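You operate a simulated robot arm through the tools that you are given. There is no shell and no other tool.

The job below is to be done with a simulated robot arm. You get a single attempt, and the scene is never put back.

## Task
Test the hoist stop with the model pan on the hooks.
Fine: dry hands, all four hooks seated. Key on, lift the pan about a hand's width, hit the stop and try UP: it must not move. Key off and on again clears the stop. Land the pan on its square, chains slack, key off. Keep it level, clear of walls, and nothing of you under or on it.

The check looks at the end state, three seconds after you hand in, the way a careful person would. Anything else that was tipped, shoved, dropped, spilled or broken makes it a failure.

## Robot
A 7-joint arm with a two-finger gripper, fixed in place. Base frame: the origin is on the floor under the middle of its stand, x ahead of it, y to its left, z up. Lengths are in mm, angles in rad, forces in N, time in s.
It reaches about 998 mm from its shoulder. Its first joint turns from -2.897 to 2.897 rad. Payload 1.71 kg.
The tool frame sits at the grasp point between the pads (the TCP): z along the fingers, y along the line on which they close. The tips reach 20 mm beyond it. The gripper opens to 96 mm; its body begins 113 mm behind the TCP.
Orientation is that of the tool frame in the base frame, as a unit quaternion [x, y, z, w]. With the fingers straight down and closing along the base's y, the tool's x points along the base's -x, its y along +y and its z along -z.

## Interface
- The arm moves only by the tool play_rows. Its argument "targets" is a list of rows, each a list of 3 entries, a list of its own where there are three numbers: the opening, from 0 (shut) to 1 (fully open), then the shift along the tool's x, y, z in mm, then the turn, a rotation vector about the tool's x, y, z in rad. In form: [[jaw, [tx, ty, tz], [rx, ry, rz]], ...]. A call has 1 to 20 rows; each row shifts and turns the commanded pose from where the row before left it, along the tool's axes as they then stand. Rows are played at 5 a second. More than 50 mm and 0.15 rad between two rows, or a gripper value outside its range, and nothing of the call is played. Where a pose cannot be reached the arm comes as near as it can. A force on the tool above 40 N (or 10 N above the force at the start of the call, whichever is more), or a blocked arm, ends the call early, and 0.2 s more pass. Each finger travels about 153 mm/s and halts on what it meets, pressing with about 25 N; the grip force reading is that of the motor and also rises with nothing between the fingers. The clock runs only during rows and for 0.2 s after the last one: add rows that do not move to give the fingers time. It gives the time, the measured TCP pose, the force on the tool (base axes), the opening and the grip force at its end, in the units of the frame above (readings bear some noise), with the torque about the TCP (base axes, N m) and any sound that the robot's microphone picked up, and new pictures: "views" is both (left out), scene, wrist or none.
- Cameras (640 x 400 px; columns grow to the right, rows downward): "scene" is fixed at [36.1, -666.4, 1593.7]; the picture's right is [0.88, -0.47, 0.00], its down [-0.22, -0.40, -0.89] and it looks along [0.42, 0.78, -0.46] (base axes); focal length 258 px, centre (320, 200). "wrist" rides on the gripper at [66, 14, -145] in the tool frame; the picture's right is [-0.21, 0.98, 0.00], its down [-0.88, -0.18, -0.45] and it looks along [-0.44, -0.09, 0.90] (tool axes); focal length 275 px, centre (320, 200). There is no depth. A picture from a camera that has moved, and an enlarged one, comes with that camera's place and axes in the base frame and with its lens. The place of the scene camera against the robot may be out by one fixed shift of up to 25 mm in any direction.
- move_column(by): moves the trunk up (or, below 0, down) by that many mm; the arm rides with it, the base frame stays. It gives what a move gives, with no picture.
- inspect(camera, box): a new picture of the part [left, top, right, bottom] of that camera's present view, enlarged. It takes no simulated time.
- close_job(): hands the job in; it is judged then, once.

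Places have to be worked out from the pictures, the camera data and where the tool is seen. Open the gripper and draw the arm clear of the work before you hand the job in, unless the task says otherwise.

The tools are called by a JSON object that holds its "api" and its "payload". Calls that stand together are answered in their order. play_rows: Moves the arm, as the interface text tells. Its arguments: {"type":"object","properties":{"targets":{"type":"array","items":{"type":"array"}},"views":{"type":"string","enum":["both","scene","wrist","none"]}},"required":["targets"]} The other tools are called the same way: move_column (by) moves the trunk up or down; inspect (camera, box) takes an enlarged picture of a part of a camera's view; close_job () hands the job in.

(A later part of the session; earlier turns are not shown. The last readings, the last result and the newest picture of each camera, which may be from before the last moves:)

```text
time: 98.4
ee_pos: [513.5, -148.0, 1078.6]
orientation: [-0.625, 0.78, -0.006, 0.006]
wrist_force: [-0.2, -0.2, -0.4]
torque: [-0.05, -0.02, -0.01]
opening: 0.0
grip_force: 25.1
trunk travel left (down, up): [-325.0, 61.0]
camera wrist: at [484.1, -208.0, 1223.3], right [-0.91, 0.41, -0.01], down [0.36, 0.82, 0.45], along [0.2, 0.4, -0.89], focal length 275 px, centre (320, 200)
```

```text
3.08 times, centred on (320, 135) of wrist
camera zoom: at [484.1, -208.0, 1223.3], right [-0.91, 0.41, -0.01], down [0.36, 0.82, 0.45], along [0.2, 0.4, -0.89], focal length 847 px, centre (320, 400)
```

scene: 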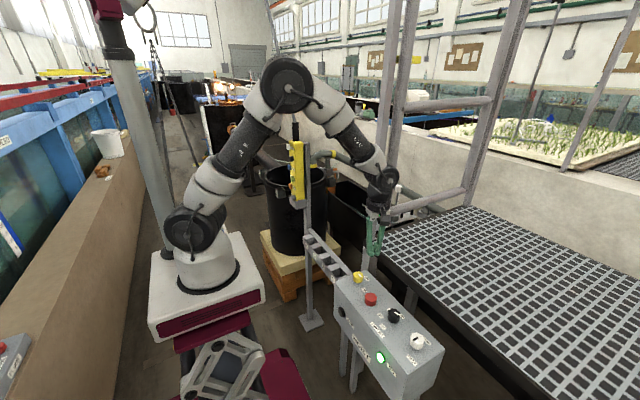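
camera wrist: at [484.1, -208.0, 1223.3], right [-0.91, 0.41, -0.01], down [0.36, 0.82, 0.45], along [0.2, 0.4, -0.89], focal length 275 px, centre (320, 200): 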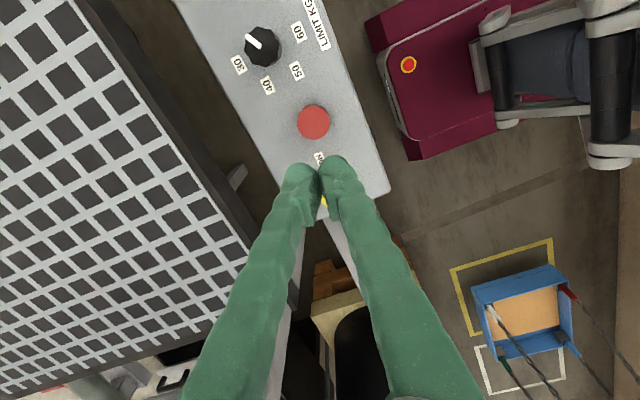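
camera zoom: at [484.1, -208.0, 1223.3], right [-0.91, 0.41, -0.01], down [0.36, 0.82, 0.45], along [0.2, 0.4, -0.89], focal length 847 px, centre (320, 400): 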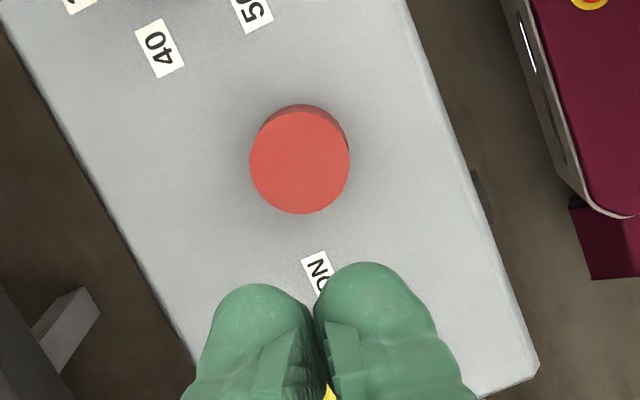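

Red stop is ~8 mm to the side of my axis; I correct, and descend to ~10 mm above it.

{"api": "play_rows", "payload": {"targets": [[0, [3, -8, 0], [0, 0, 0]], [0, [0, 0, 42], [0, 0, 0]], [0, [0, 0, 42], [0, 0, 0]], [0, [0, 0, 42], [0, 0, 0]], [0, [0, 0, 37], [0, 0, 0]], [0, [0, 0, 0], [0, 0, 0]]], "views": "both"}}

{"api": "inspect", "payload": {"camera": "scene", "box": [340, 260, 400, 320]}}

```text
time: 99.8
ee_pos: [524.9, -153.7, 916.1]
orientation: [-0.626, 0.78, -0.005, 0.006]
wrist_force: [0.4, -0.2, 0.4]
torque: [-0.01, 0.01, -0.01]
opening: 0.0
grip_force: 24.6
trunk travel left (down, up): [-325.0, 61.0]
camera wrist: at [495.6, -213.2, 1060.1], right [-0.91, 0.41, -0.01], down [0.36, 0.82, 0.45], along [0.2, 0.4, -0.89], focal length 275 px, centre (320, 200)
```

scene: 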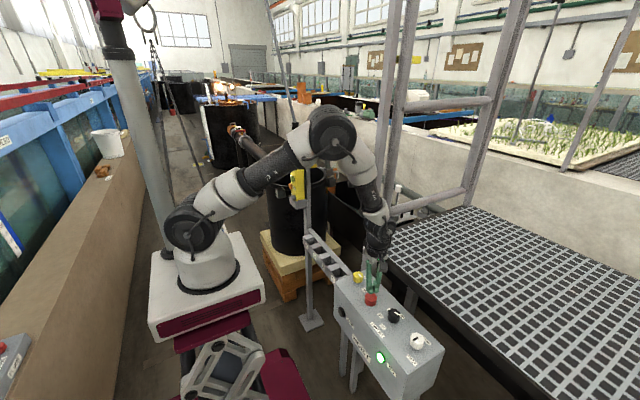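
wrist: 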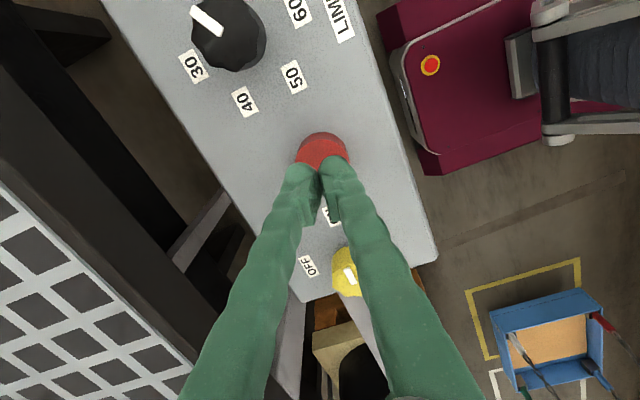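

```text
6.67 times, centred on (370, 290) of scene
camera zoom: at [36.1, -666.4, 1593.7], right [0.88, -0.47, 0.0], down [-0.22, -0.4, -0.89], along [0.42, 0.78, -0.46], focal length 1723 px, centre (-13, -400)
```

zoom: 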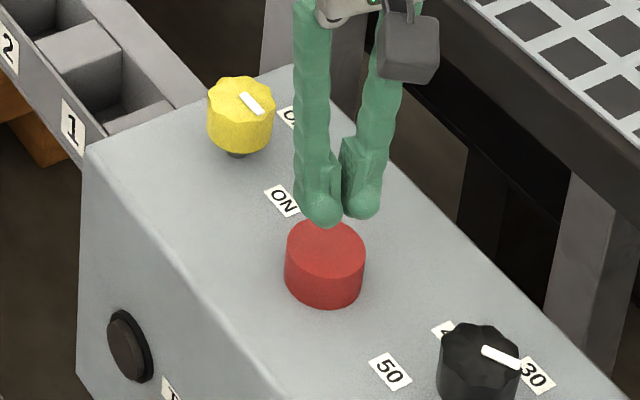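

Fingertips are just above the stop; I zoom to check centring before pressing.

{"api": "inspect", "payload": {"camera": "wrist", "box": [270, 110, 370, 200]}}

{"api": "inspect", "payload": {"camera": "scene", "box": [355, 275, 385, 310]}}

```text
4.44 times, centred on (320, 155) of wrist
camera zoom: at [495.6, -213.2, 1060.1], right [-0.91, 0.41, -0.01], down [0.36, 0.82, 0.45], along [0.2, 0.4, -0.89], focal length 1224 px, centre (320, 400)
```

zoom: 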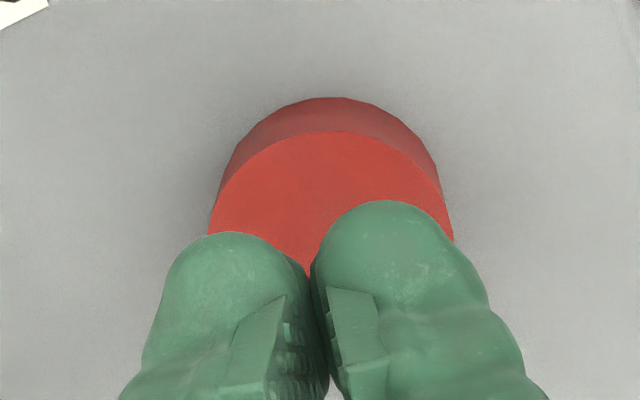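

```text
11.43 times, centred on (370, 292) of scene
camera zoom: at [36.1, -666.4, 1593.7], right [0.88, -0.47, 0.0], down [-0.22, -0.4, -0.89], along [0.42, 0.78, -0.46], focal length 2953 px, centre (-251, -857)
```

zoom: 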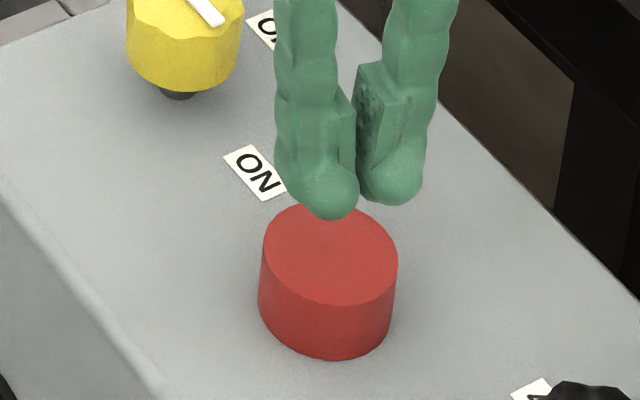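

Centred within a few mm; disc top ~20 mm below the tips. I descend and press the stop in small steps.

{"api": "play_rows", "payload": {"targets": [[0, [3, 2, 10], [0, 0, 0]], [0, [0, 0, 6], [0, 0, 0]], [0, [0, 0, 4], [0, 0, 0]], [0, [0, 0, 3], [0, 0, 0]], [0, [0, 0, 3], [0, 0, 0]]], "views": "scene"}}

{"api": "inspect", "payload": {"camera": "scene", "box": [330, 265, 400, 365]}}

```text
time: 101.0
ee_pos: [523.1, -154.9, 887.4]
orientation: [-0.625, 0.78, -0.004, 0.006]
wrist_force: [-0.1, 0.8, 1.1]
torque: [-0.01, -0.03, -0.02]
opening: 0.0
grip_force: 25.3
trunk travel left (down, up): [-325.0, 61.0]
```

scene: 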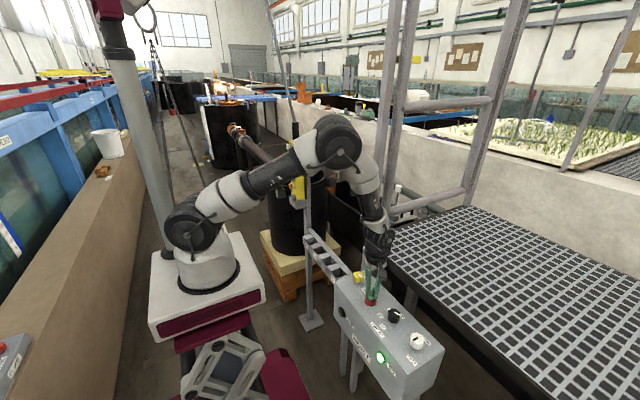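

```text
4.00 times, centred on (365, 315) of scene
camera zoom: at [36.1, -666.4, 1593.7], right [0.88, -0.47, 0.0], down [-0.22, -0.4, -0.89], along [0.42, 0.78, -0.46], focal length 1034 px, centre (140, -260)
```

zoom: 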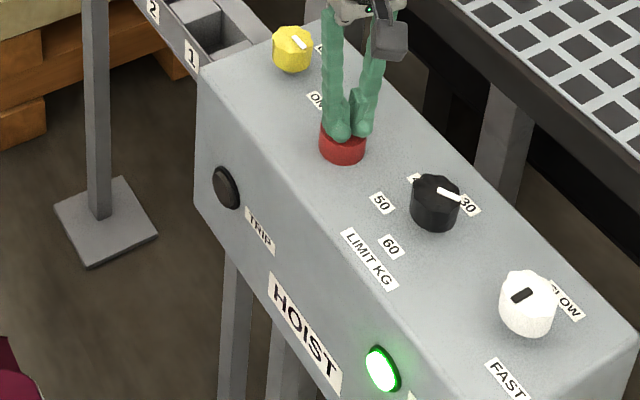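

No contact force yet; pressing further in small steps.

{"api": "play_rows", "payload": {"targets": [[0, [0, 0, 3], [0, 0, 0]], [0, [0, 0, 3], [0, 0, 0]], [0, [0, 0, 0], [0, 0, 0]]], "views": "scene"}}

{"api": "inspect", "payload": {"camera": "scene", "box": [350, 270, 390, 310]}}

```text
time: 101.8
ee_pos: [523.7, -154.9, 883.1]
orientation: [-0.625, 0.781, -0.004, 0.005]
wrist_force: [-0.2, -0.2, 1.0]
torque: [0.03, -0.01, 0.02]
opening: 0.0
grip_force: 25.0
trunk travel left (down, up): [-325.0, 61.0]
```

scene: 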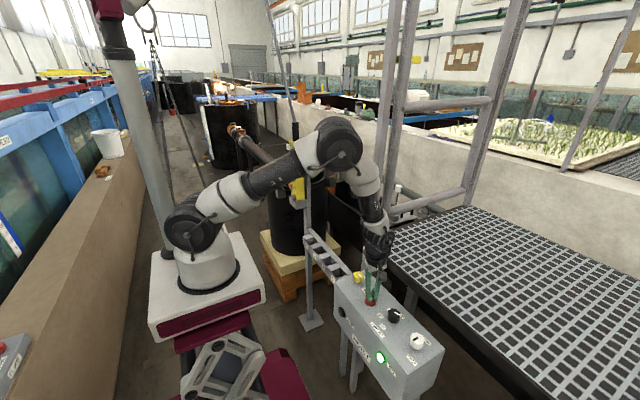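

```text
10.00 times, centred on (370, 290) of scene
camera zoom: at [36.1, -666.4, 1593.7], right [0.88, -0.47, 0.0], down [-0.22, -0.4, -0.89], along [0.42, 0.78, -0.46], focal length 2584 px, centre (-180, -700)
```

zoom: 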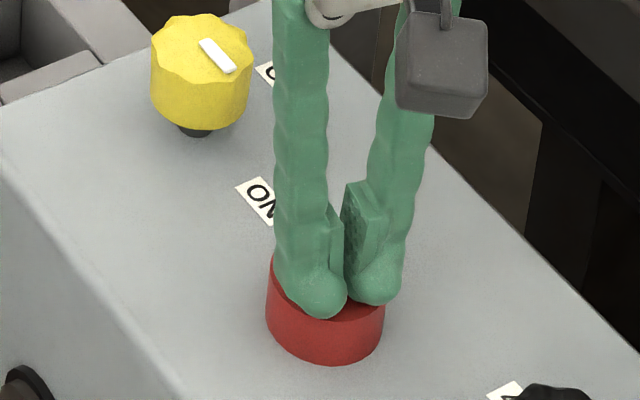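

Tips are on the red disc and it's starting to give; pressing further.

{"api": "play_rows", "payload": {"targets": [[0, [0, 0, 2.5], [0, 0, 0]], [0, [0, 0, 2.5], [0, 0, 0]], [0, [0, 0, 0], [0, 0, 0]]], "views": "scene"}}

{"api": "inspect", "payload": {"camera": "scene", "box": [330, 265, 400, 365]}}

```text
time: 102.6
ee_pos: [523.8, -155.5, 877.0]
orientation: [-0.626, 0.78, -0.005, 0.006]
wrist_force: [-0.7, 0.6, 7.6]
torque: [0.02, 0.06, -0.03]
opening: 6.2
grip_force: 30.0
trunk travel left (down, up): [-325.0, 61.0]
heard: click
```

scene: 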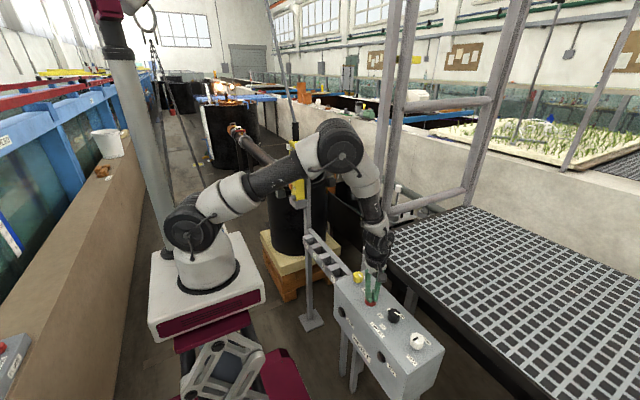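

```text
4.00 times, centred on (365, 315) of scene
camera zoom: at [36.1, -666.4, 1593.7], right [0.88, -0.47, 0.0], down [-0.22, -0.4, -0.89], along [0.42, 0.78, -0.46], focal length 1034 px, centre (140, -260)
```

zoom: 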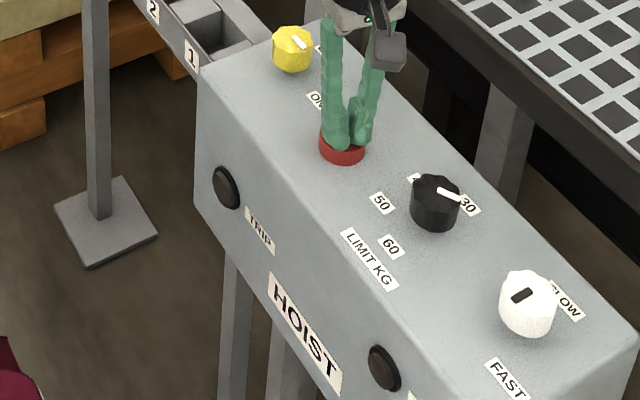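

Click: stop is in and the ON lamp has gone dark. I rise off it and check that it stays latched and the pan holds.

{"api": "play_rows", "payload": {"targets": [[0, [0, 0, -20], [0, 0, 0]], [0, [0, 0, -45], [0, 0, 0]], [0, [0, 0, -45], [0, 0, 0]], [0, [0, 0, -45], [0, 0, 0]], [0, [0, 0, -45], [0, 0, 0]], [0, [0, 0, 0], [0, 0, 0]]], "views": "both"}}

{"api": "inspect", "payload": {"camera": "scene", "box": [330, 265, 400, 365]}}

{"api": "inspect", "payload": {"camera": "scene", "box": [140, 20, 170, 80]}}

{"api": "inspect", "payload": {"camera": "wrist", "box": [430, 220, 600, 380]}}

```text
time: 104.0
ee_pos: [521.8, -157.2, 1075.8]
orientation: [-0.625, 0.78, -0.004, 0.005]
wrist_force: [1.4, -0.2, 0.7]
torque: [-0.01, 0.03, 0.0]
opening: 0.1
grip_force: 29.6
trunk travel left (down, up): [-325.0, 61.0]
camera wrist: at [492.2, -217.9, 1219.9], right [-0.91, 0.41, -0.01], down [0.36, 0.82, 0.45], along [0.2, 0.4, -0.89], focal length 275 px, centre (320, 200)
```

scene: 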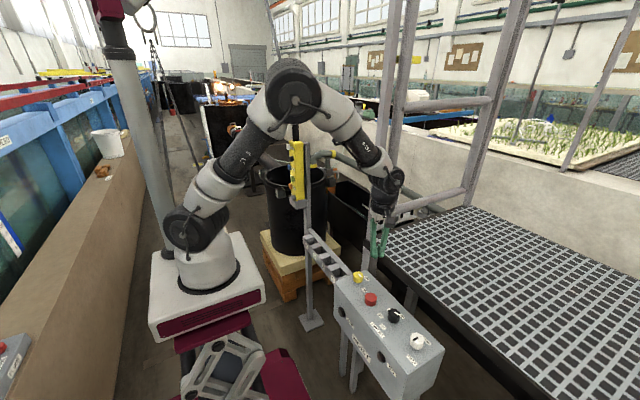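
wrist: 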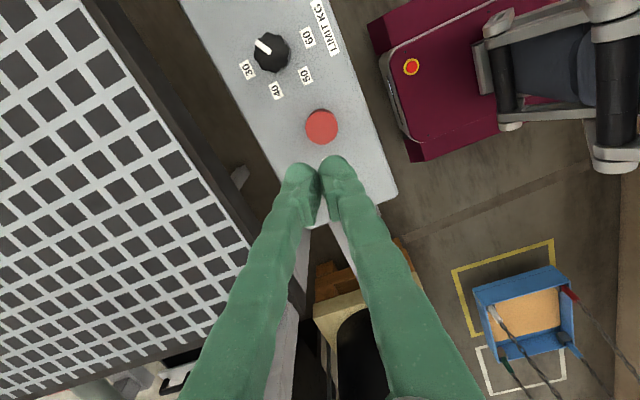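

```text
4.00 times, centred on (365, 315) of scene
camera zoom: at [36.1, -666.4, 1593.7], right [0.88, -0.47, 0.0], down [-0.22, -0.4, -0.89], along [0.42, 0.78, -0.46], focal length 1034 px, centre (140, -260)
```

zoom: 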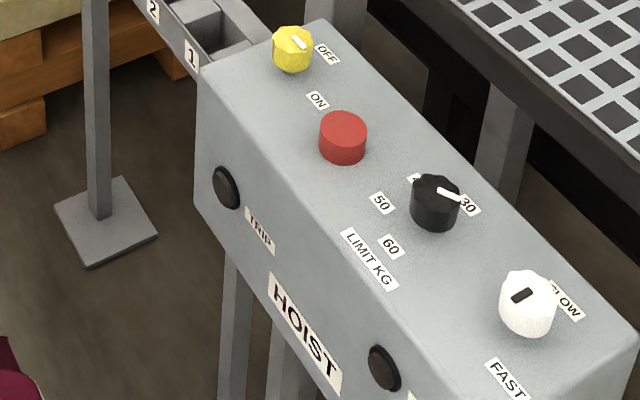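

```text
6.67 times, centred on (155, 50) of scene
camera zoom: at [36.1, -666.4, 1593.7], right [0.88, -0.47, 0.0], down [-0.22, -0.4, -0.89], along [0.42, 0.78, -0.46], focal length 1723 px, centre (1420, 1200)
```

zoom: 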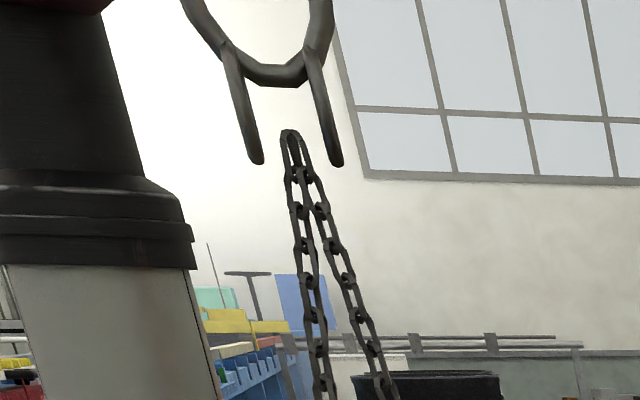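

```text
2.50 times, centred on (515, 300) of wrist
camera zoom: at [492.2, -217.9, 1219.9], right [-0.91, 0.41, -0.01], down [0.36, 0.82, 0.45], along [0.2, 0.4, -0.89], focal length 688 px, centre (-168, -50)
```

zoom: 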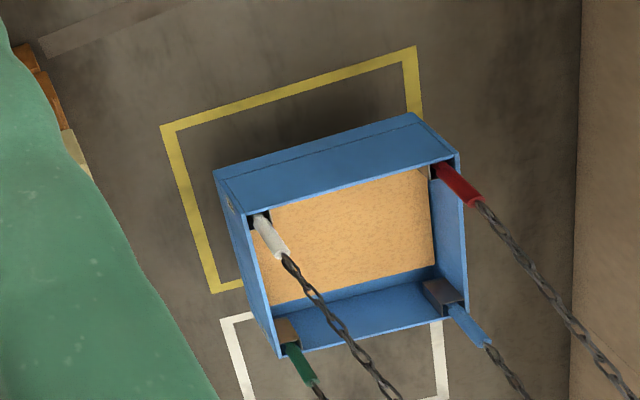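

Stop holds (lamp dark, ring and pan unmoved). Now back to the pendant to try UP.

{"api": "play_rows", "payload": {"targets": [[0, [0, 0, -20], [0, 0, 0.15]], [0, [0, 0, -20], [0, 0, 0.15]], [0, [0, 0, -20], [0, 0, 0.15]], [0, [0, 0, -20], [0, 0, 0.15]], [0, [0, 0, -20], [0, 0, 0.15]], [0, [0, 0, -20], [0, 0, 0.15]], [0, [0, 0, -20], [0, 0, 0.15]], [0, [0, 0, -20], [0, 0, 0.15]], [0, [0, 0, -20], [0, 0, 0.15]], [0, [0, 0, 0], [0, 0, 0]]], "views": "none"}}

{"api": "play_rows", "payload": {"targets": [[0, [11.45, 42.9, 0], [0, 0, 0]], [0, [11.45, 42.9, 0], [0, 0, 0]], [0, [11.45, 42.9, 0], [0, 0, 0]], [0, [11.45, 42.9, 0], [0, 0, 0]], [0, [11.45, 42.9, 0], [0, 0, 0]], [0, [11.45, 42.9, 0], [0, 0, 0]], [0, [11.45, 42.9, 0], [0, 0, 0]], [0, [11.45, 42.9, 0], [0, 0, 0]], [0, [11.45, 42.9, 0], [0, 0, 0]], [0, [11.45, 42.9, 0], [0, 0, 0]], [0, [11.45, 42.9, 0], [0, 0, 0]], [0, [11.45, 42.9, 0], [0, 0, 0]], [0, [11.45, 42.9, 0], [0, 0, 0]], [0, [0, 0, 0], [0, 0, 0]]], "views": "none"}}

{"api": "play_rows", "payload": {"targets": [[0, [0, 0, 0], [0, -0.15, 0]], [0, [0, 0, 0], [0, -0.15, 0]], [0, [0, 0, 0], [0, -0.15, 0]], [0, [0, 0, 0], [0, -0.15, 0]], [0, [0, 0, 0], [0, -0.15, 0]], [0, [0, 0, 0], [0, -0.15, 0]], [0, [0, 0, 0], [0, -0.15, 0]], [0, [0, 0, 0], [0, -0.15, 0]], [0, [0, 0, 0], [0, -0.15, 0]], [0, [0, 0, 0], [0, -0.15, 0]], [0, [0, 0, 0], [0, -0.07, 0]], [0, [0, 0, 0], [0, 0, 0]]], "views": "wrist"}}

```text
time: 106.2
ee_pos: [516.9, -155.0, 1256.8]
orientation: [0.0, 1.0, 0.0, 0.007]
wrist_force: [0.5, 1.1, 0.4]
torque: [-0.02, -0.02, 0.03]
opening: 0.3
grip_force: 29.6
trunk travel left (down, up): [-325.0, 61.0]
```

```text
time: 109.2
ee_pos: [368.7, 400.9, 1256.9]
orientation: [-0.001, 1.0, 0.0, 0.007]
wrist_force: [0.8, 0.3, -0.5]
torque: [0.02, 0.0, -0.04]
opening: 0.0
grip_force: 29.6
trunk travel left (down, up): [-325.0, 61.0]
```

```text
time: 111.8
ee_pos: [367.1, 400.6, 1254.8]
orientation: [-0.002, 0.701, 0.001, 0.713]
wrist_force: [0.8, -0.5, 0.8]
torque: [0.02, -0.01, 0.01]
opening: 0.2
grip_force: 29.3
trunk travel left (down, up): [-325.0, 61.0]
camera wrist: at [224.4, 415.3, 1186.9], right [-0.01, 0.98, 0.21], down [-0.46, -0.19, 0.87], along [0.89, -0.09, 0.45], focal length 275 px, centre (320, 200)
```

wrist: 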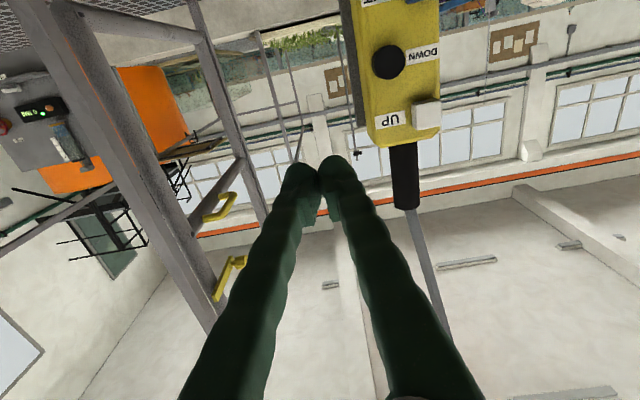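

In front of the pendant again; aligning with UP and approaching.

{"api": "play_rows", "payload": {"targets": [[0, [0, 35, 0], [0, 0, 0]], [0, [0, 35, 0], [0, 0, 0]], [0, [0, 35.5, 0], [0, 0, 0]], [0, [0, 0, 30], [0, 0, 0]], [0, [0, 0, 30], [0, 0, 0]], [0, [0, 0, 26], [0, 0, 0]], [0, [0, 0, 0], [0, 0, 0]]], "views": "wrist"}}

{"api": "inspect", "payload": {"camera": "scene", "box": [140, 20, 170, 80]}}

```text
time: 113.4
ee_pos: [453.0, 508.8, 1256.0]
orientation: [-0.001, 0.702, 0.001, 0.712]
wrist_force: [0.3, -0.5, 0.2]
torque: [0.02, 0.01, 0.03]
opening: 0.0
grip_force: 29.2
trunk travel left (down, up): [-325.0, 61.0]
camera wrist: at [309.9, 522.3, 1187.8], right [-0.01, 0.98, 0.21], down [-0.46, -0.19, 0.87], along [0.89, -0.09, 0.45], focal length 275 px, centre (320, 200)
```

wrist: 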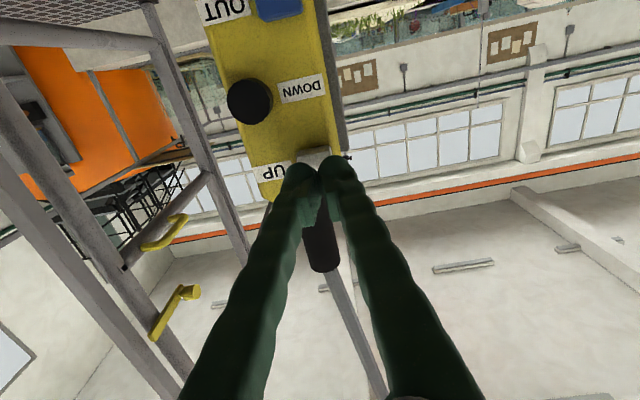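

```text
6.67 times, centred on (155, 50) of scene
camera zoom: at [36.1, -666.4, 1593.7], right [0.88, -0.47, 0.0], down [-0.22, -0.4, -0.89], along [0.42, 0.78, -0.46], focal length 1723 px, centre (1420, 1200)
```

zoom: 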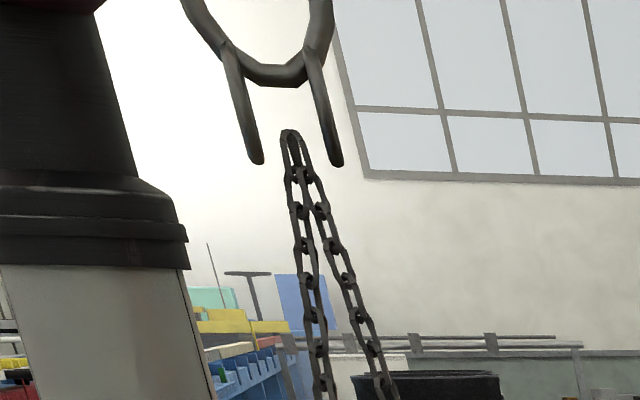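

Ring reference at row 87. Now the test: press UP with the stop in, a few hold rows, then let go.

{"api": "play_rows", "payload": {"targets": [[0, [0, -1, 14], [0, 0, 0]], [0, [0, 0, 6], [0, 0, 0]], [0, [0, 0, 4], [0, 0, 0]], [0, [0, 0, 0], [0, 0, 0]], [0, [0, 0, 0], [0, 0, 0]], [0, [0, 0, 0], [0, 0, 0]]], "views": "scene"}}

{"api": "inspect", "payload": {"camera": "scene", "box": [280, 130, 305, 160]}}

{"api": "inspect", "payload": {"camera": "scene", "box": [140, 20, 170, 80]}}

```text
time: 114.8
ee_pos: [477.7, 504.3, 1256.0]
orientation: [-0.001, 0.702, 0.0, 0.712]
wrist_force: [-3.0, 0.3, 0.6]
torque: [0.02, 0.0, 0.05]
opening: 6.0
grip_force: 24.7
trunk travel left (down, up): [-325.0, 61.0]
heard: click
```

scene: 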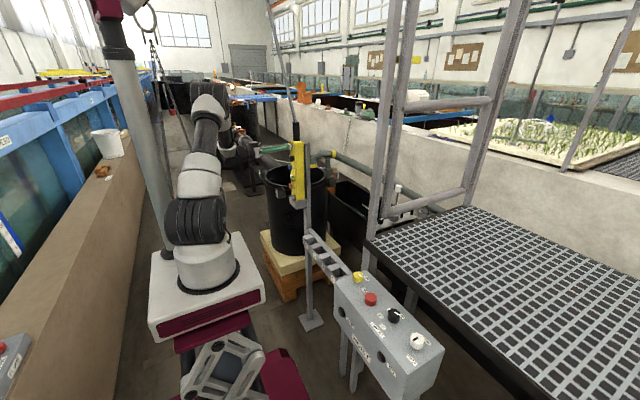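

```text
13.33 times, centred on (292, 145) of scene
camera zoom: at [36.1, -666.4, 1593.7], right [0.88, -0.47, 0.0], down [-0.22, -0.4, -0.89], along [0.42, 0.78, -0.46], focal length 3445 px, centre (687, 933)
```

zoom: 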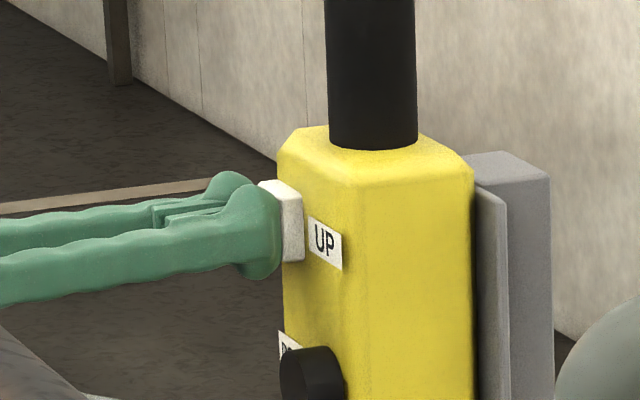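

```text
6.67 times, centred on (155, 50) of scene
camera zoom: at [36.1, -666.4, 1593.7], right [0.88, -0.47, 0.0], down [-0.22, -0.4, -0.89], along [0.42, 0.78, -0.46], focal length 1723 px, centre (1420, 1200)
```

zoom: 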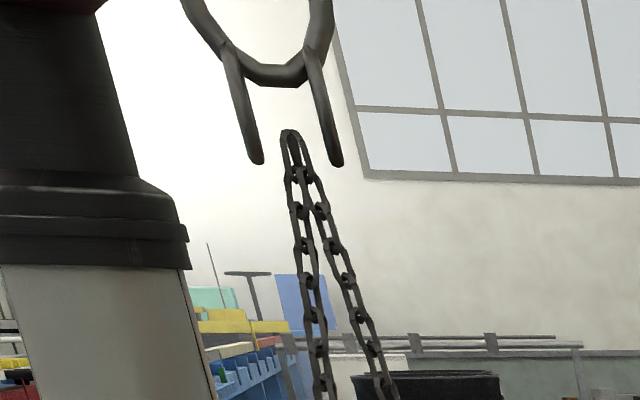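

UP clicked but the ring stayed exactly at row 87: the stop works. I let go and head back to the key to switch off and on again.

{"api": "play_rows", "payload": {"targets": [[0, [0, 0, -12], [0, 0, 0]], [0, [0, 0, -14], [0, 0, 0]], [0, [0, -35, -26], [0, 0, 0]], [0, [0, -35, -26], [0, 0, 0]], [0, [0, -35, -26], [0, 0, 0]], [0, [0, 0, 0], [0, 0.15, 0]], [0, [0, 0, 0], [0, 0.15, 0]], [0, [0, 0, 0], [0, 0.15, 0]], [0, [0, 0, 0], [0, 0.15, 0]], [0, [0, 0, 0], [0, 0.15, 0]], [0, [0, 0, 0], [0, 0.15, 0]], [0, [0, 0, 0], [0, 0.15, 0]], [0, [0, 0, 0], [0, 0.15, 0]], [0, [0, 0, 0], [0, 0.15, 0]], [0, [0, 0, 0], [0, 0.15, 0]], [0, [0, 0, 0], [0, 0.07, 0]], [0, [0, 0, 0], [0, 0, 0]]], "views": "none"}}

{"api": "play_rows", "payload": {"targets": [[0, [0, 0, 0], [0, 0, -0.15]], [0, [0, 0, 0], [0, 0, -0.15]], [0, [0, 0, 0], [0, 0, -0.15]], [0, [0, 0, 0], [0, 0, -0.15]], [0, [0, 0, 0], [0, 0, -0.15]], [0, [0, 0, 0], [0, 0, -0.15]], [0, [0, 0, 0], [0, 0, -0.15]], [0, [0, 0, 0], [0, 0, -0.15]], [0, [0, 0, 0], [0, 0, -0.15]], [0, [0, 0, 0], [0, 0, 0]]], "views": "scene"}}

{"api": "inspect", "payload": {"camera": "scene", "box": [140, 20, 170, 80]}}

```text
time: 118.4
ee_pos: [373.8, 401.8, 1255.8]
orientation: [0.0, 1.0, 0.001, 0.007]
wrist_force: [0.8, 0.2, -0.3]
torque: [-0.01, 0.0, -0.02]
opening: 0.0
grip_force: 24.8
trunk travel left (down, up): [-325.0, 61.0]
```

```text
time: 120.6
ee_pos: [373.6, 402.0, 1254.5]
orientation: [-0.626, 0.78, -0.005, 0.006]
wrist_force: [0.0, 0.3, 0.3]
torque: [-0.01, -0.03, 0.0]
opening: 0.3
grip_force: 24.7
trunk travel left (down, up): [-325.0, 61.0]
```

scene: 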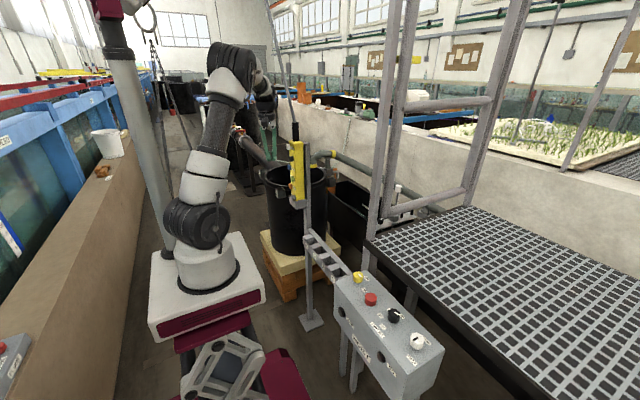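

```text
6.67 times, centred on (155, 50) of scene
camera zoom: at [36.1, -666.4, 1593.7], right [0.88, -0.47, 0.0], down [-0.22, -0.4, -0.89], along [0.42, 0.78, -0.46], focal length 1723 px, centre (1420, 1200)
```

zoom: 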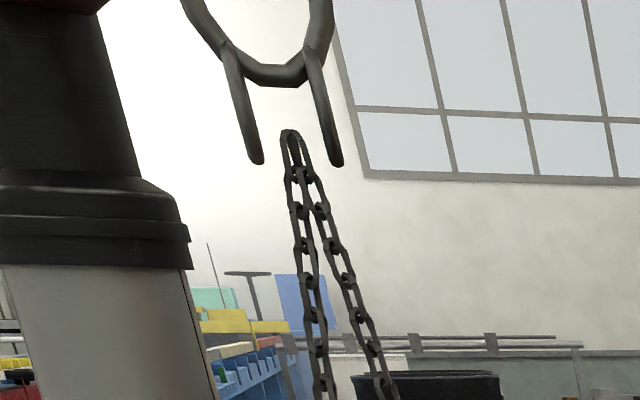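

The hoist has not moved. Travelling to above the key, opening the jaws on the way.

{"api": "play_rows", "payload": {"targets": [[0, [36.8, -23.5, 0], [0, 0, 0]], [0, [36.8, -23.5, 0], [0, 0, 0]], [0, [36.8, -23.5, 0], [0, 0, 0]], [0, [36.8, -23.5, 0], [0, 0, 0]], [0, [36.8, -23.5, 0], [0, 0, 0]], [0.3, [36.8, -23.5, 0], [0, 0, 0]], [0.6, [36.8, -23.5, 0], [0, 0, 0]], [0.75, [36.8, -23.5, 0], [0, 0, 0]], [0.75, [36.8, -23.5, 0], [0, 0, 0]], [0.75, [36.8, -23.5, 0], [0, 0, 0]], [0.75, [36.8, -23.5, 0], [0, 0, 0]], [0.75, [0, 0, 45], [0, 0, 0]], [0.75, [0, 0, 45], [0, 0, 0]], [0.75, [0, 0, 45], [0, 0, 0]], [0.75, [0, 0, 30], [0, 0, 0]], [0.75, [0, 0, 0], [0, 0, 0]]], "views": "wrist"}}

{"api": "inspect", "payload": {"camera": "wrist", "box": [270, 65, 370, 155]}}

```text
time: 124.0
ee_pos: [540.4, -50.8, 1090.6]
orientation: [-0.626, 0.78, -0.005, 0.005]
wrist_force: [0.1, -0.2, -0.2]
torque: [0.02, 0.0, 0.01]
opening: 71.9
grip_force: 0.0
trunk travel left (down, up): [-325.0, 61.0]
camera wrist: at [511.2, -109.7, 1235.4], right [-0.91, 0.41, -0.01], down [0.36, 0.82, 0.45], along [0.2, 0.4, -0.89], focal length 275 px, centre (320, 200)
```

wrist: 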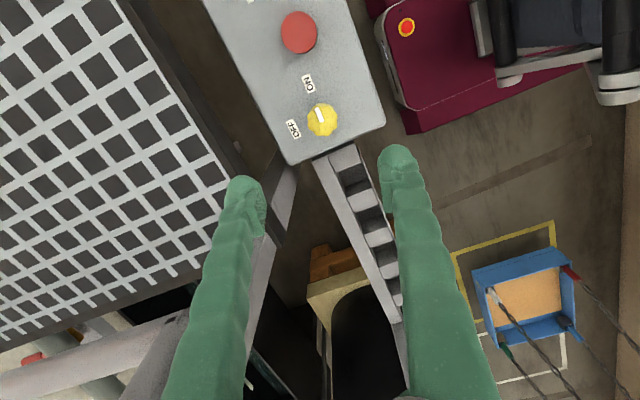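

```text
4.44 times, centred on (320, 110) of wrist
camera zoom: at [511.2, -109.7, 1235.4], right [-0.91, 0.41, -0.01], down [0.36, 0.82, 0.45], along [0.2, 0.4, -0.89], focal length 1224 px, centre (320, 600)
```

zoom: 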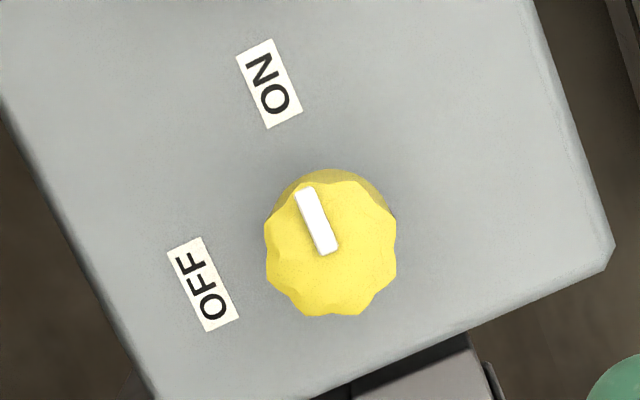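

Key is under the tool (3 mm off, corrected). Descending and gripping the knob.

{"api": "play_rows", "payload": {"targets": [[0.75, [0, 3, 45], [0, 0, 0]], [0.75, [0, 0, 45], [0, 0, 0]], [0.75, [0, 0, 45], [0, 0, 0]], [0.75, [0, 0, 45], [0, 0, 0]], [0.75, [0, 0, 20], [0, 0, 0]], [0.75, [0, 0, 8], [0, 0, 0]], [0.55, [0, 0, 0], [0, 0, 0]], [0.4, [0, 0, 0], [0, 0, 0]], [0.3, [0, 0, 0], [0, 0, 0]], [0.2, [0, 0, 0], [0, 0, 0]], [0.2, [0, 0, 0], [0, 0, 0]]], "views": "wrist"}}

```text
time: 126.4
ee_pos: [540.1, -49.0, 883.8]
orientation: [-0.625, 0.781, -0.003, 0.005]
wrist_force: [-6.9, 1.0, -4.8]
torque: [0.03, 0.12, 0.0]
opening: 36.7
grip_force: 35.2
trunk travel left (down, up): [-325.0, 61.0]
camera wrist: at [511.1, -110.0, 1028.8], right [-0.91, 0.41, -0.01], down [0.37, 0.82, 0.45], along [0.2, 0.41, -0.89], focal length 275 px, centre (320, 200)
```

wrist: 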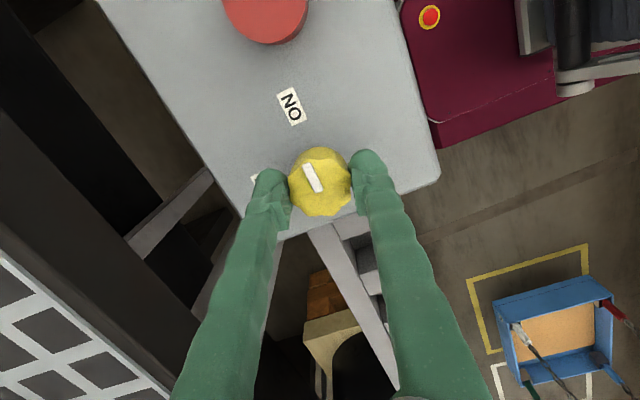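

Gripped. Turning clockwise a quarter turn to OFF.

{"api": "play_rows", "payload": {"targets": [[0.2, [0, 0, 0], [0, 0, 0.13]], [0.2, [0, 0, 0], [0, 0, 0.13]], [0.2, [0, 0, 0], [0, 0, 0.13]], [0.2, [0, 0, 0], [0, 0, 0.13]], [0.2, [0, 0, 0], [0, 0, 0.13]], [0.2, [0, 0, 0], [0, 0, 0.13]], [0.2, [0, 0, 0], [0, 0, 0.13]], [0.2, [0, 0, 0], [0, 0, 0.13]], [0.2, [0, 0, 0], [0, 0, 0.13]], [0.2, [0, 0, 0], [0, 0, 0.13]], [0.2, [0, 0, 0], [0, 0, 0.13]], [0.2, [0, 0, 0], [0, 0, 0.13]], [0.2, [0, 0, 0], [0, 0, 0]]], "views": "both"}}

{"api": "inspect", "payload": {"camera": "scene", "box": [330, 265, 400, 365]}}

{"api": "inspect", "payload": {"camera": "wrist", "box": [250, 90, 390, 230]}}

```text
time: 129.2
ee_pos: [539.0, -49.9, 885.0]
orientation: [0.105, 0.994, 0.0, 0.008]
wrist_force: [-13.3, -3.6, -5.5]
torque: [0.01, 0.16, 0.02]
opening: 36.9
grip_force: 34.8
trunk travel left (down, up): [-325.0, 61.0]
camera wrist: at [477.6, -21.7, 1028.5], right [0.41, 0.91, 0.01], down [0.81, -0.36, 0.46], along [0.42, -0.18, -0.89], focal length 275 px, centre (320, 200)
```

scene: 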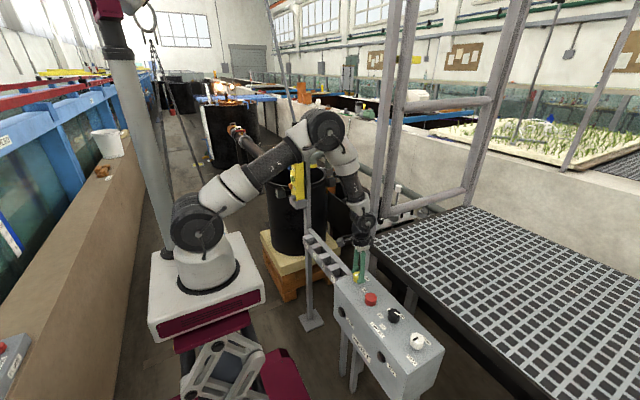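
wrist: 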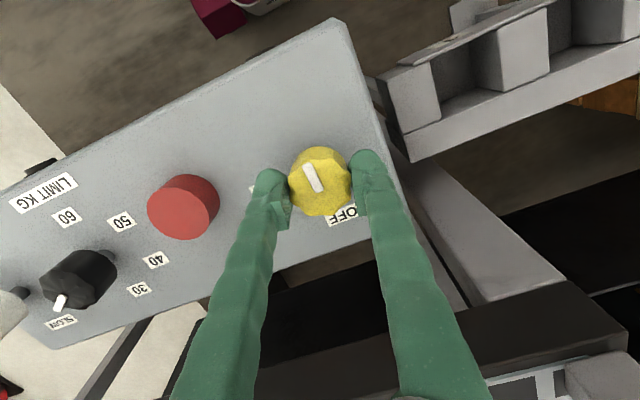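

```text
4.00 times, centred on (365, 315) of scene
camera zoom: at [36.1, -666.4, 1593.7], right [0.88, -0.47, 0.0], down [-0.22, -0.4, -0.89], along [0.42, 0.78, -0.46], focal length 1034 px, centre (140, -260)
```

zoom: 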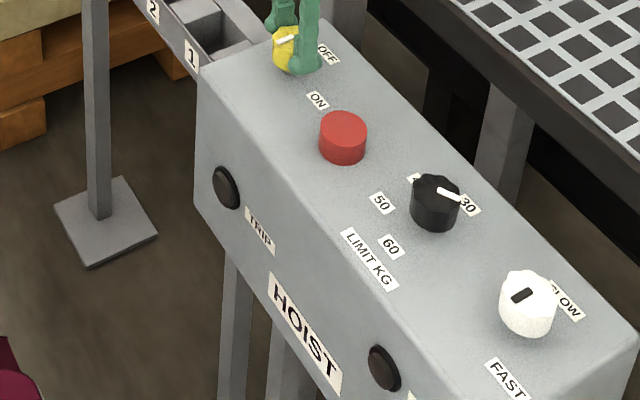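

```text
2.86 times, centred on (320, 160) of wrist
camera zoom: at [477.6, -21.7, 1028.5], right [0.41, 0.91, 0.01], down [0.81, -0.36, 0.46], along [0.42, -0.18, -0.89], focal length 786 px, centre (320, 314)
```

zoom: 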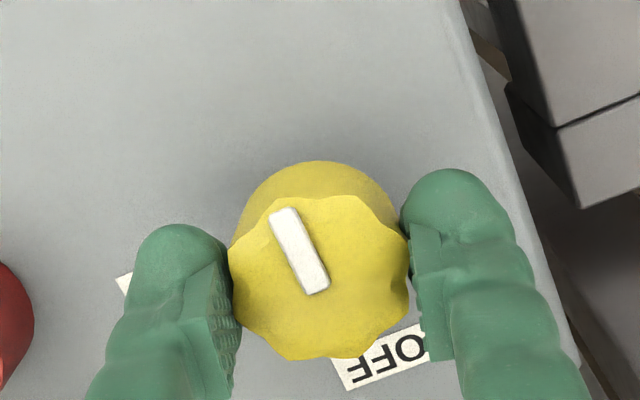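

Key is back at OFF (stripe in its start position). Now turn it ON again, which should clear the stop.

{"api": "play_rows", "payload": {"targets": [[0.2, [0, 0, 0], [0, 0, 0]], [0.2, [0, 0, 0], [0, 0, -0.13]], [0.2, [0, 0, 0], [0, 0, -0.13]], [0.2, [0, 0, 0], [0, 0, -0.13]], [0.2, [0, 0, 0], [0, 0, -0.13]], [0.2, [0, 0, 0], [0, 0, -0.13]], [0.2, [0, 0, 0], [0, 0, -0.13]], [0.2, [0, 0, 0], [0, 0, -0.13]], [0.2, [0, 0, 0], [0, 0, -0.13]], [0.2, [0, 0, 0], [0, 0, -0.13]], [0.2, [0, 0, 0], [0, 0, -0.13]], [0.2, [0, 0, 0], [0, 0, -0.13]], [0.2, [0, 0, 0], [0, 0, -0.13]], [0.2, [0, 0, 0], [0, 0, 0]]], "views": "both"}}

{"api": "inspect", "payload": {"camera": "scene", "box": [330, 265, 400, 365]}}

{"api": "inspect", "payload": {"camera": "scene", "box": [140, 20, 170, 80]}}

```text
time: 132.2
ee_pos: [539.8, -49.6, 884.8]
orientation: [-0.626, 0.78, -0.004, 0.006]
wrist_force: [-10.6, 2.3, -3.6]
torque: [0.12, 0.08, -0.01]
opening: 36.7
grip_force: 34.6
trunk travel left (down, up): [-325.0, 61.0]
camera wrist: at [511.0, -109.6, 1029.2], right [-0.91, 0.41, -0.01], down [0.36, 0.82, 0.45], along [0.2, 0.41, -0.89], focal length 275 px, centre (320, 200)
```

scene: 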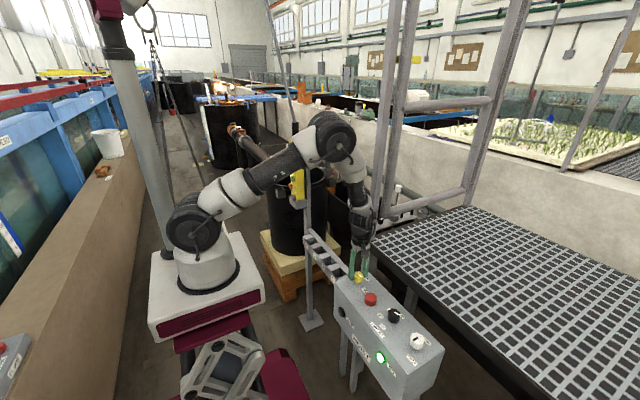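
wrist: 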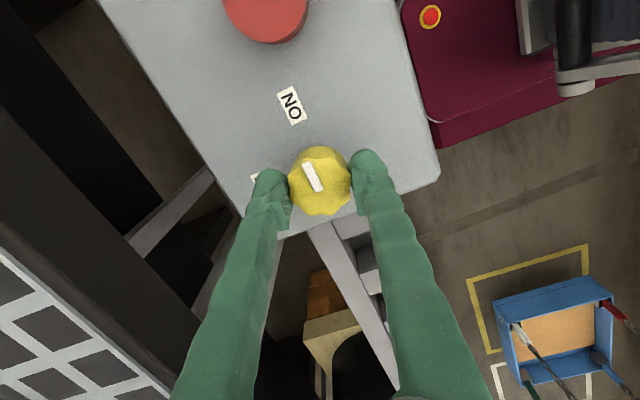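

```text
4.00 times, centred on (365, 315) of scene
camera zoom: at [36.1, -666.4, 1593.7], right [0.88, -0.47, 0.0], down [-0.22, -0.4, -0.89], along [0.42, 0.78, -0.46], focal length 1034 px, centre (140, -260)
```

zoom: 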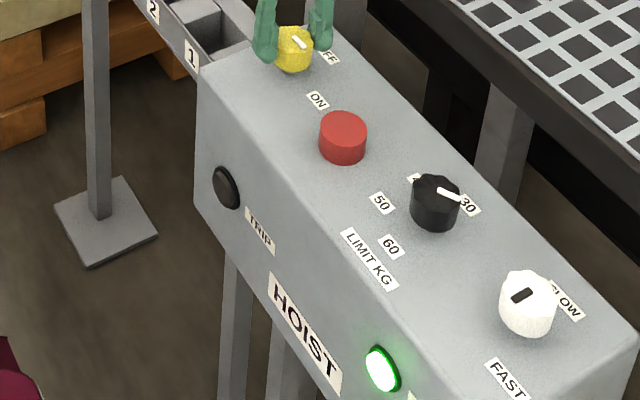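

```text
6.67 times, centred on (155, 50) of scene
camera zoom: at [36.1, -666.4, 1593.7], right [0.88, -0.47, 0.0], down [-0.22, -0.4, -0.89], along [0.42, 0.78, -0.46], focal length 1723 px, centre (1420, 1200)
```

zoom: 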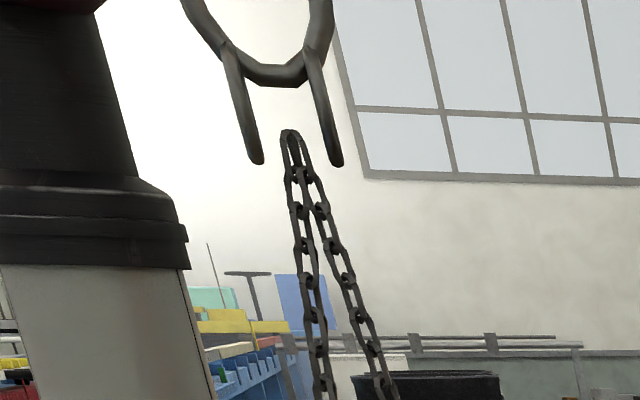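

Lamp green again: key off/on cleared the stop, pan still hanging. I release the key, rise and go to the pendant for DOWN.

{"api": "play_rows", "payload": {"targets": [[0.4, [0, 0, 0], [0, 0, 0]], [0.6, [0, 0, 0], [0, 0, 0]], [0.75, [0, 0, 0], [0, 0, 0]], [0.75, [0, 0, -20], [0, 0, 0]], [0.75, [0, 0, -39], [0, 0, 0]], [0.4, [0, 0, -39], [0, 0, 0.15]], [0.1, [0, 0, -39], [0, 0, 0.15]], [0, [0, 0, -39], [0, 0, 0.15]], [0, [0, 0, -39], [0, 0, 0.15]], [0, [0, 0, -39], [0, 0, 0.15]], [0, [0, 0, -39], [0, 0, 0.15]], [0, [0, 0, -39], [0, 0, 0.15]], [0, [0, 0, -38], [0, 0, 0.15]], [0, [0, 0, 0], [0, 0, 0.15]], [0, [0, 0, 0], [0, 0, 0]]], "views": "scene"}}

{"api": "inspect", "payload": {"camera": "scene", "box": [330, 265, 400, 365]}}

{"api": "play_rows", "payload": {"targets": [[0, [16.5, 45, 0], [0, 0, 0]], [0, [16.5, 45, 0], [0, 0, 0]], [0, [16.5, 45, 0], [0, 0, 0]], [0, [16.5, 45, 0], [0, 0, 0]], [0, [16.5, 45, 0], [0, 0, 0]], [0, [16.5, 45, 0], [0, 0, 0]], [0, [16.5, 45, 0], [0, 0, 0]], [0, [16.5, 45, 0], [0, 0, 0]], [0, [16.5, 45, 0], [0, 0, 0]], [0, [16.5, 45, 0], [0, 0, 0]], [0, [0, 0, 0], [0, 0, 0]]], "views": "none"}}

{"api": "play_rows", "payload": {"targets": [[0, [0, 0, 0], [0, -0.15, 0]], [0, [0, 0, 0], [0, -0.15, 0]], [0, [0, 0, 0], [0, -0.15, 0]], [0, [0, 0, 0], [0, -0.15, 0]], [0, [0, 0, 0], [0, -0.15, 0]], [0, [0, 0, 0], [0, -0.15, 0]], [0, [0, 0, 0], [0, -0.15, 0]], [0, [0, 0, 0], [0, -0.15, 0]], [0, [0, 0, 0], [0, -0.15, 0]], [0, [0, 0, 0], [0, -0.15, 0]], [0, [0, 0, 0], [0, -0.07, 0]], [0, [0, 0, 0], [0, 0, 0]]], "views": "wrist"}}

```text
time: 135.4
ee_pos: [536.4, -47.3, 1254.1]
orientation: [0.0, 1.0, 0.0, 0.008]
wrist_force: [-0.9, -0.7, 0.5]
torque: [-0.01, -0.03, 0.01]
opening: 0.3
grip_force: 25.5
trunk travel left (down, up): [-325.0, 61.0]
```

scene: 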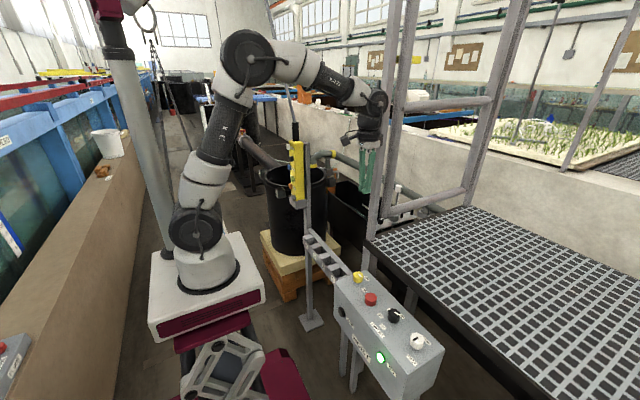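

```text
4.00 times, centred on (365, 315) of scene
camera zoom: at [36.1, -666.4, 1593.7], right [0.88, -0.47, 0.0], down [-0.22, -0.4, -0.89], along [0.42, 0.78, -0.46], focal length 1034 px, centre (140, -260)
```

zoom: 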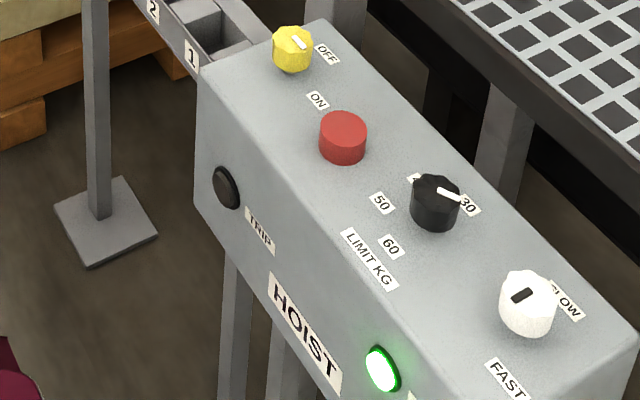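

```text
time: 137.8
ee_pos: [371.4, 400.3, 1252.5]
orientation: [-0.001, 1.0, 0.001, 0.006]
wrist_force: [-0.4, -0.4, -0.5]
torque: [0.03, 0.04, -0.01]
opening: 0.0
grip_force: 24.8
trunk travel left (down, up): [-325.0, 61.0]
```

```text
time: 140.4
ee_pos: [368.9, 400.2, 1251.8]
orientation: [-0.001, 0.701, 0.001, 0.713]
wrist_force: [-0.3, 0.7, 0.7]
torque: [-0.01, 0.03, -0.01]
opening: 0.0
grip_force: 24.9
trunk travel left (down, up): [-325.0, 61.0]
camera wrist: at [226.1, 414.1, 1184.1], right [-0.01, 0.98, 0.21], down [-0.46, -0.19, 0.87], along [0.89, -0.09, 0.45], focal length 275 px, centre (320, 200)
```

wrist: 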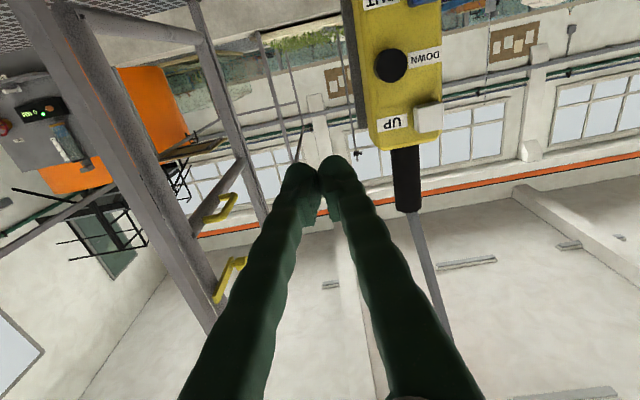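

Aligning with the black DOWN button (y≈475, z≈1202) and approaching.

{"api": "play_rows", "payload": {"targets": [[0, [25, 37.5, 0], [0, 0, 0]], [0, [25, 37.5, 0], [0, 0, 0]], [0, [0, 0, 30], [0, 0, 0]], [0, [0, 0, 30], [0, 0, 0]], [0, [0, 0, 22], [0, 0, 0]], [0, [0, 0, 0], [0, 0, 0]]], "views": "wrist"}}

{"api": "inspect", "payload": {"camera": "wrist", "box": [240, 80, 400, 220]}}

{"api": "inspect", "payload": {"camera": "scene", "box": [270, 130, 310, 180]}}

```text
time: 141.8
ee_pos: [451.1, 475.4, 1204.4]
orientation: [-0.001, 0.702, 0.0, 0.712]
wrist_force: [-1.3, 0.4, -0.2]
torque: [0.03, -0.01, 0.01]
opening: 0.0
grip_force: 24.7
trunk travel left (down, up): [-325.0, 61.0]
camera wrist: at [308.9, 489.4, 1135.9], right [-0.01, 0.98, 0.21], down [-0.46, -0.19, 0.87], along [0.89, -0.09, 0.45], focal length 275 px, centre (320, 200)
```

wrist: 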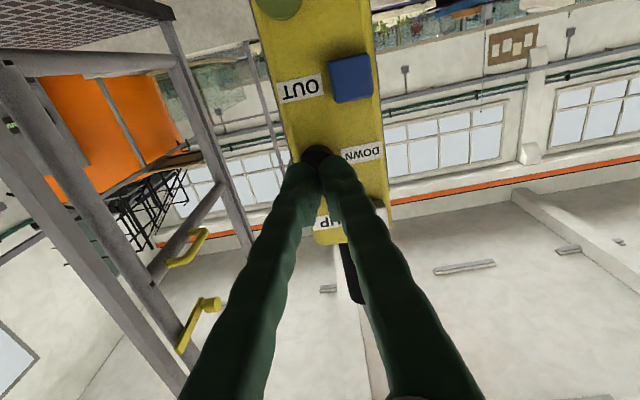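

```text
2.86 times, centred on (320, 150) of wrist
camera zoom: at [308.9, 489.4, 1135.9], right [-0.01, 0.98, 0.21], down [-0.46, -0.19, 0.87], along [0.89, -0.09, 0.45], focal length 786 px, centre (320, 343)
```

zoom: 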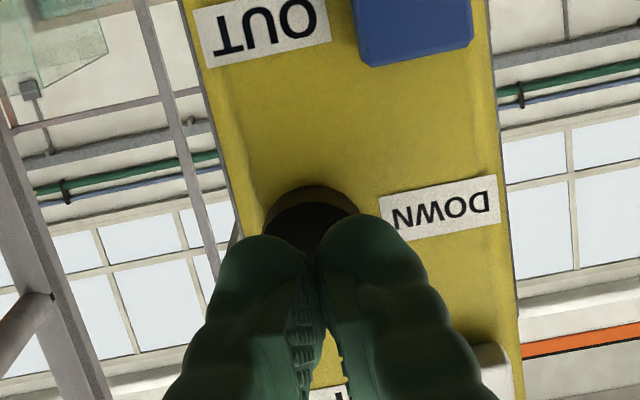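

```text
8.00 times, centred on (290, 155) of scene
camera zoom: at [36.1, -666.4, 1593.7], right [0.88, -0.47, 0.0], down [-0.22, -0.4, -0.89], along [0.42, 0.78, -0.46], focal length 2067 px, centre (560, 560)
```

zoom: 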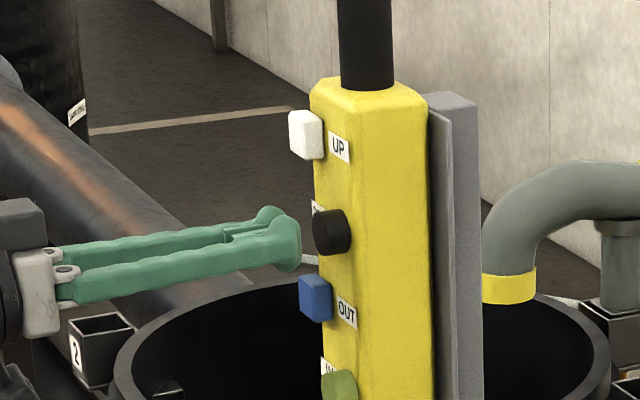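

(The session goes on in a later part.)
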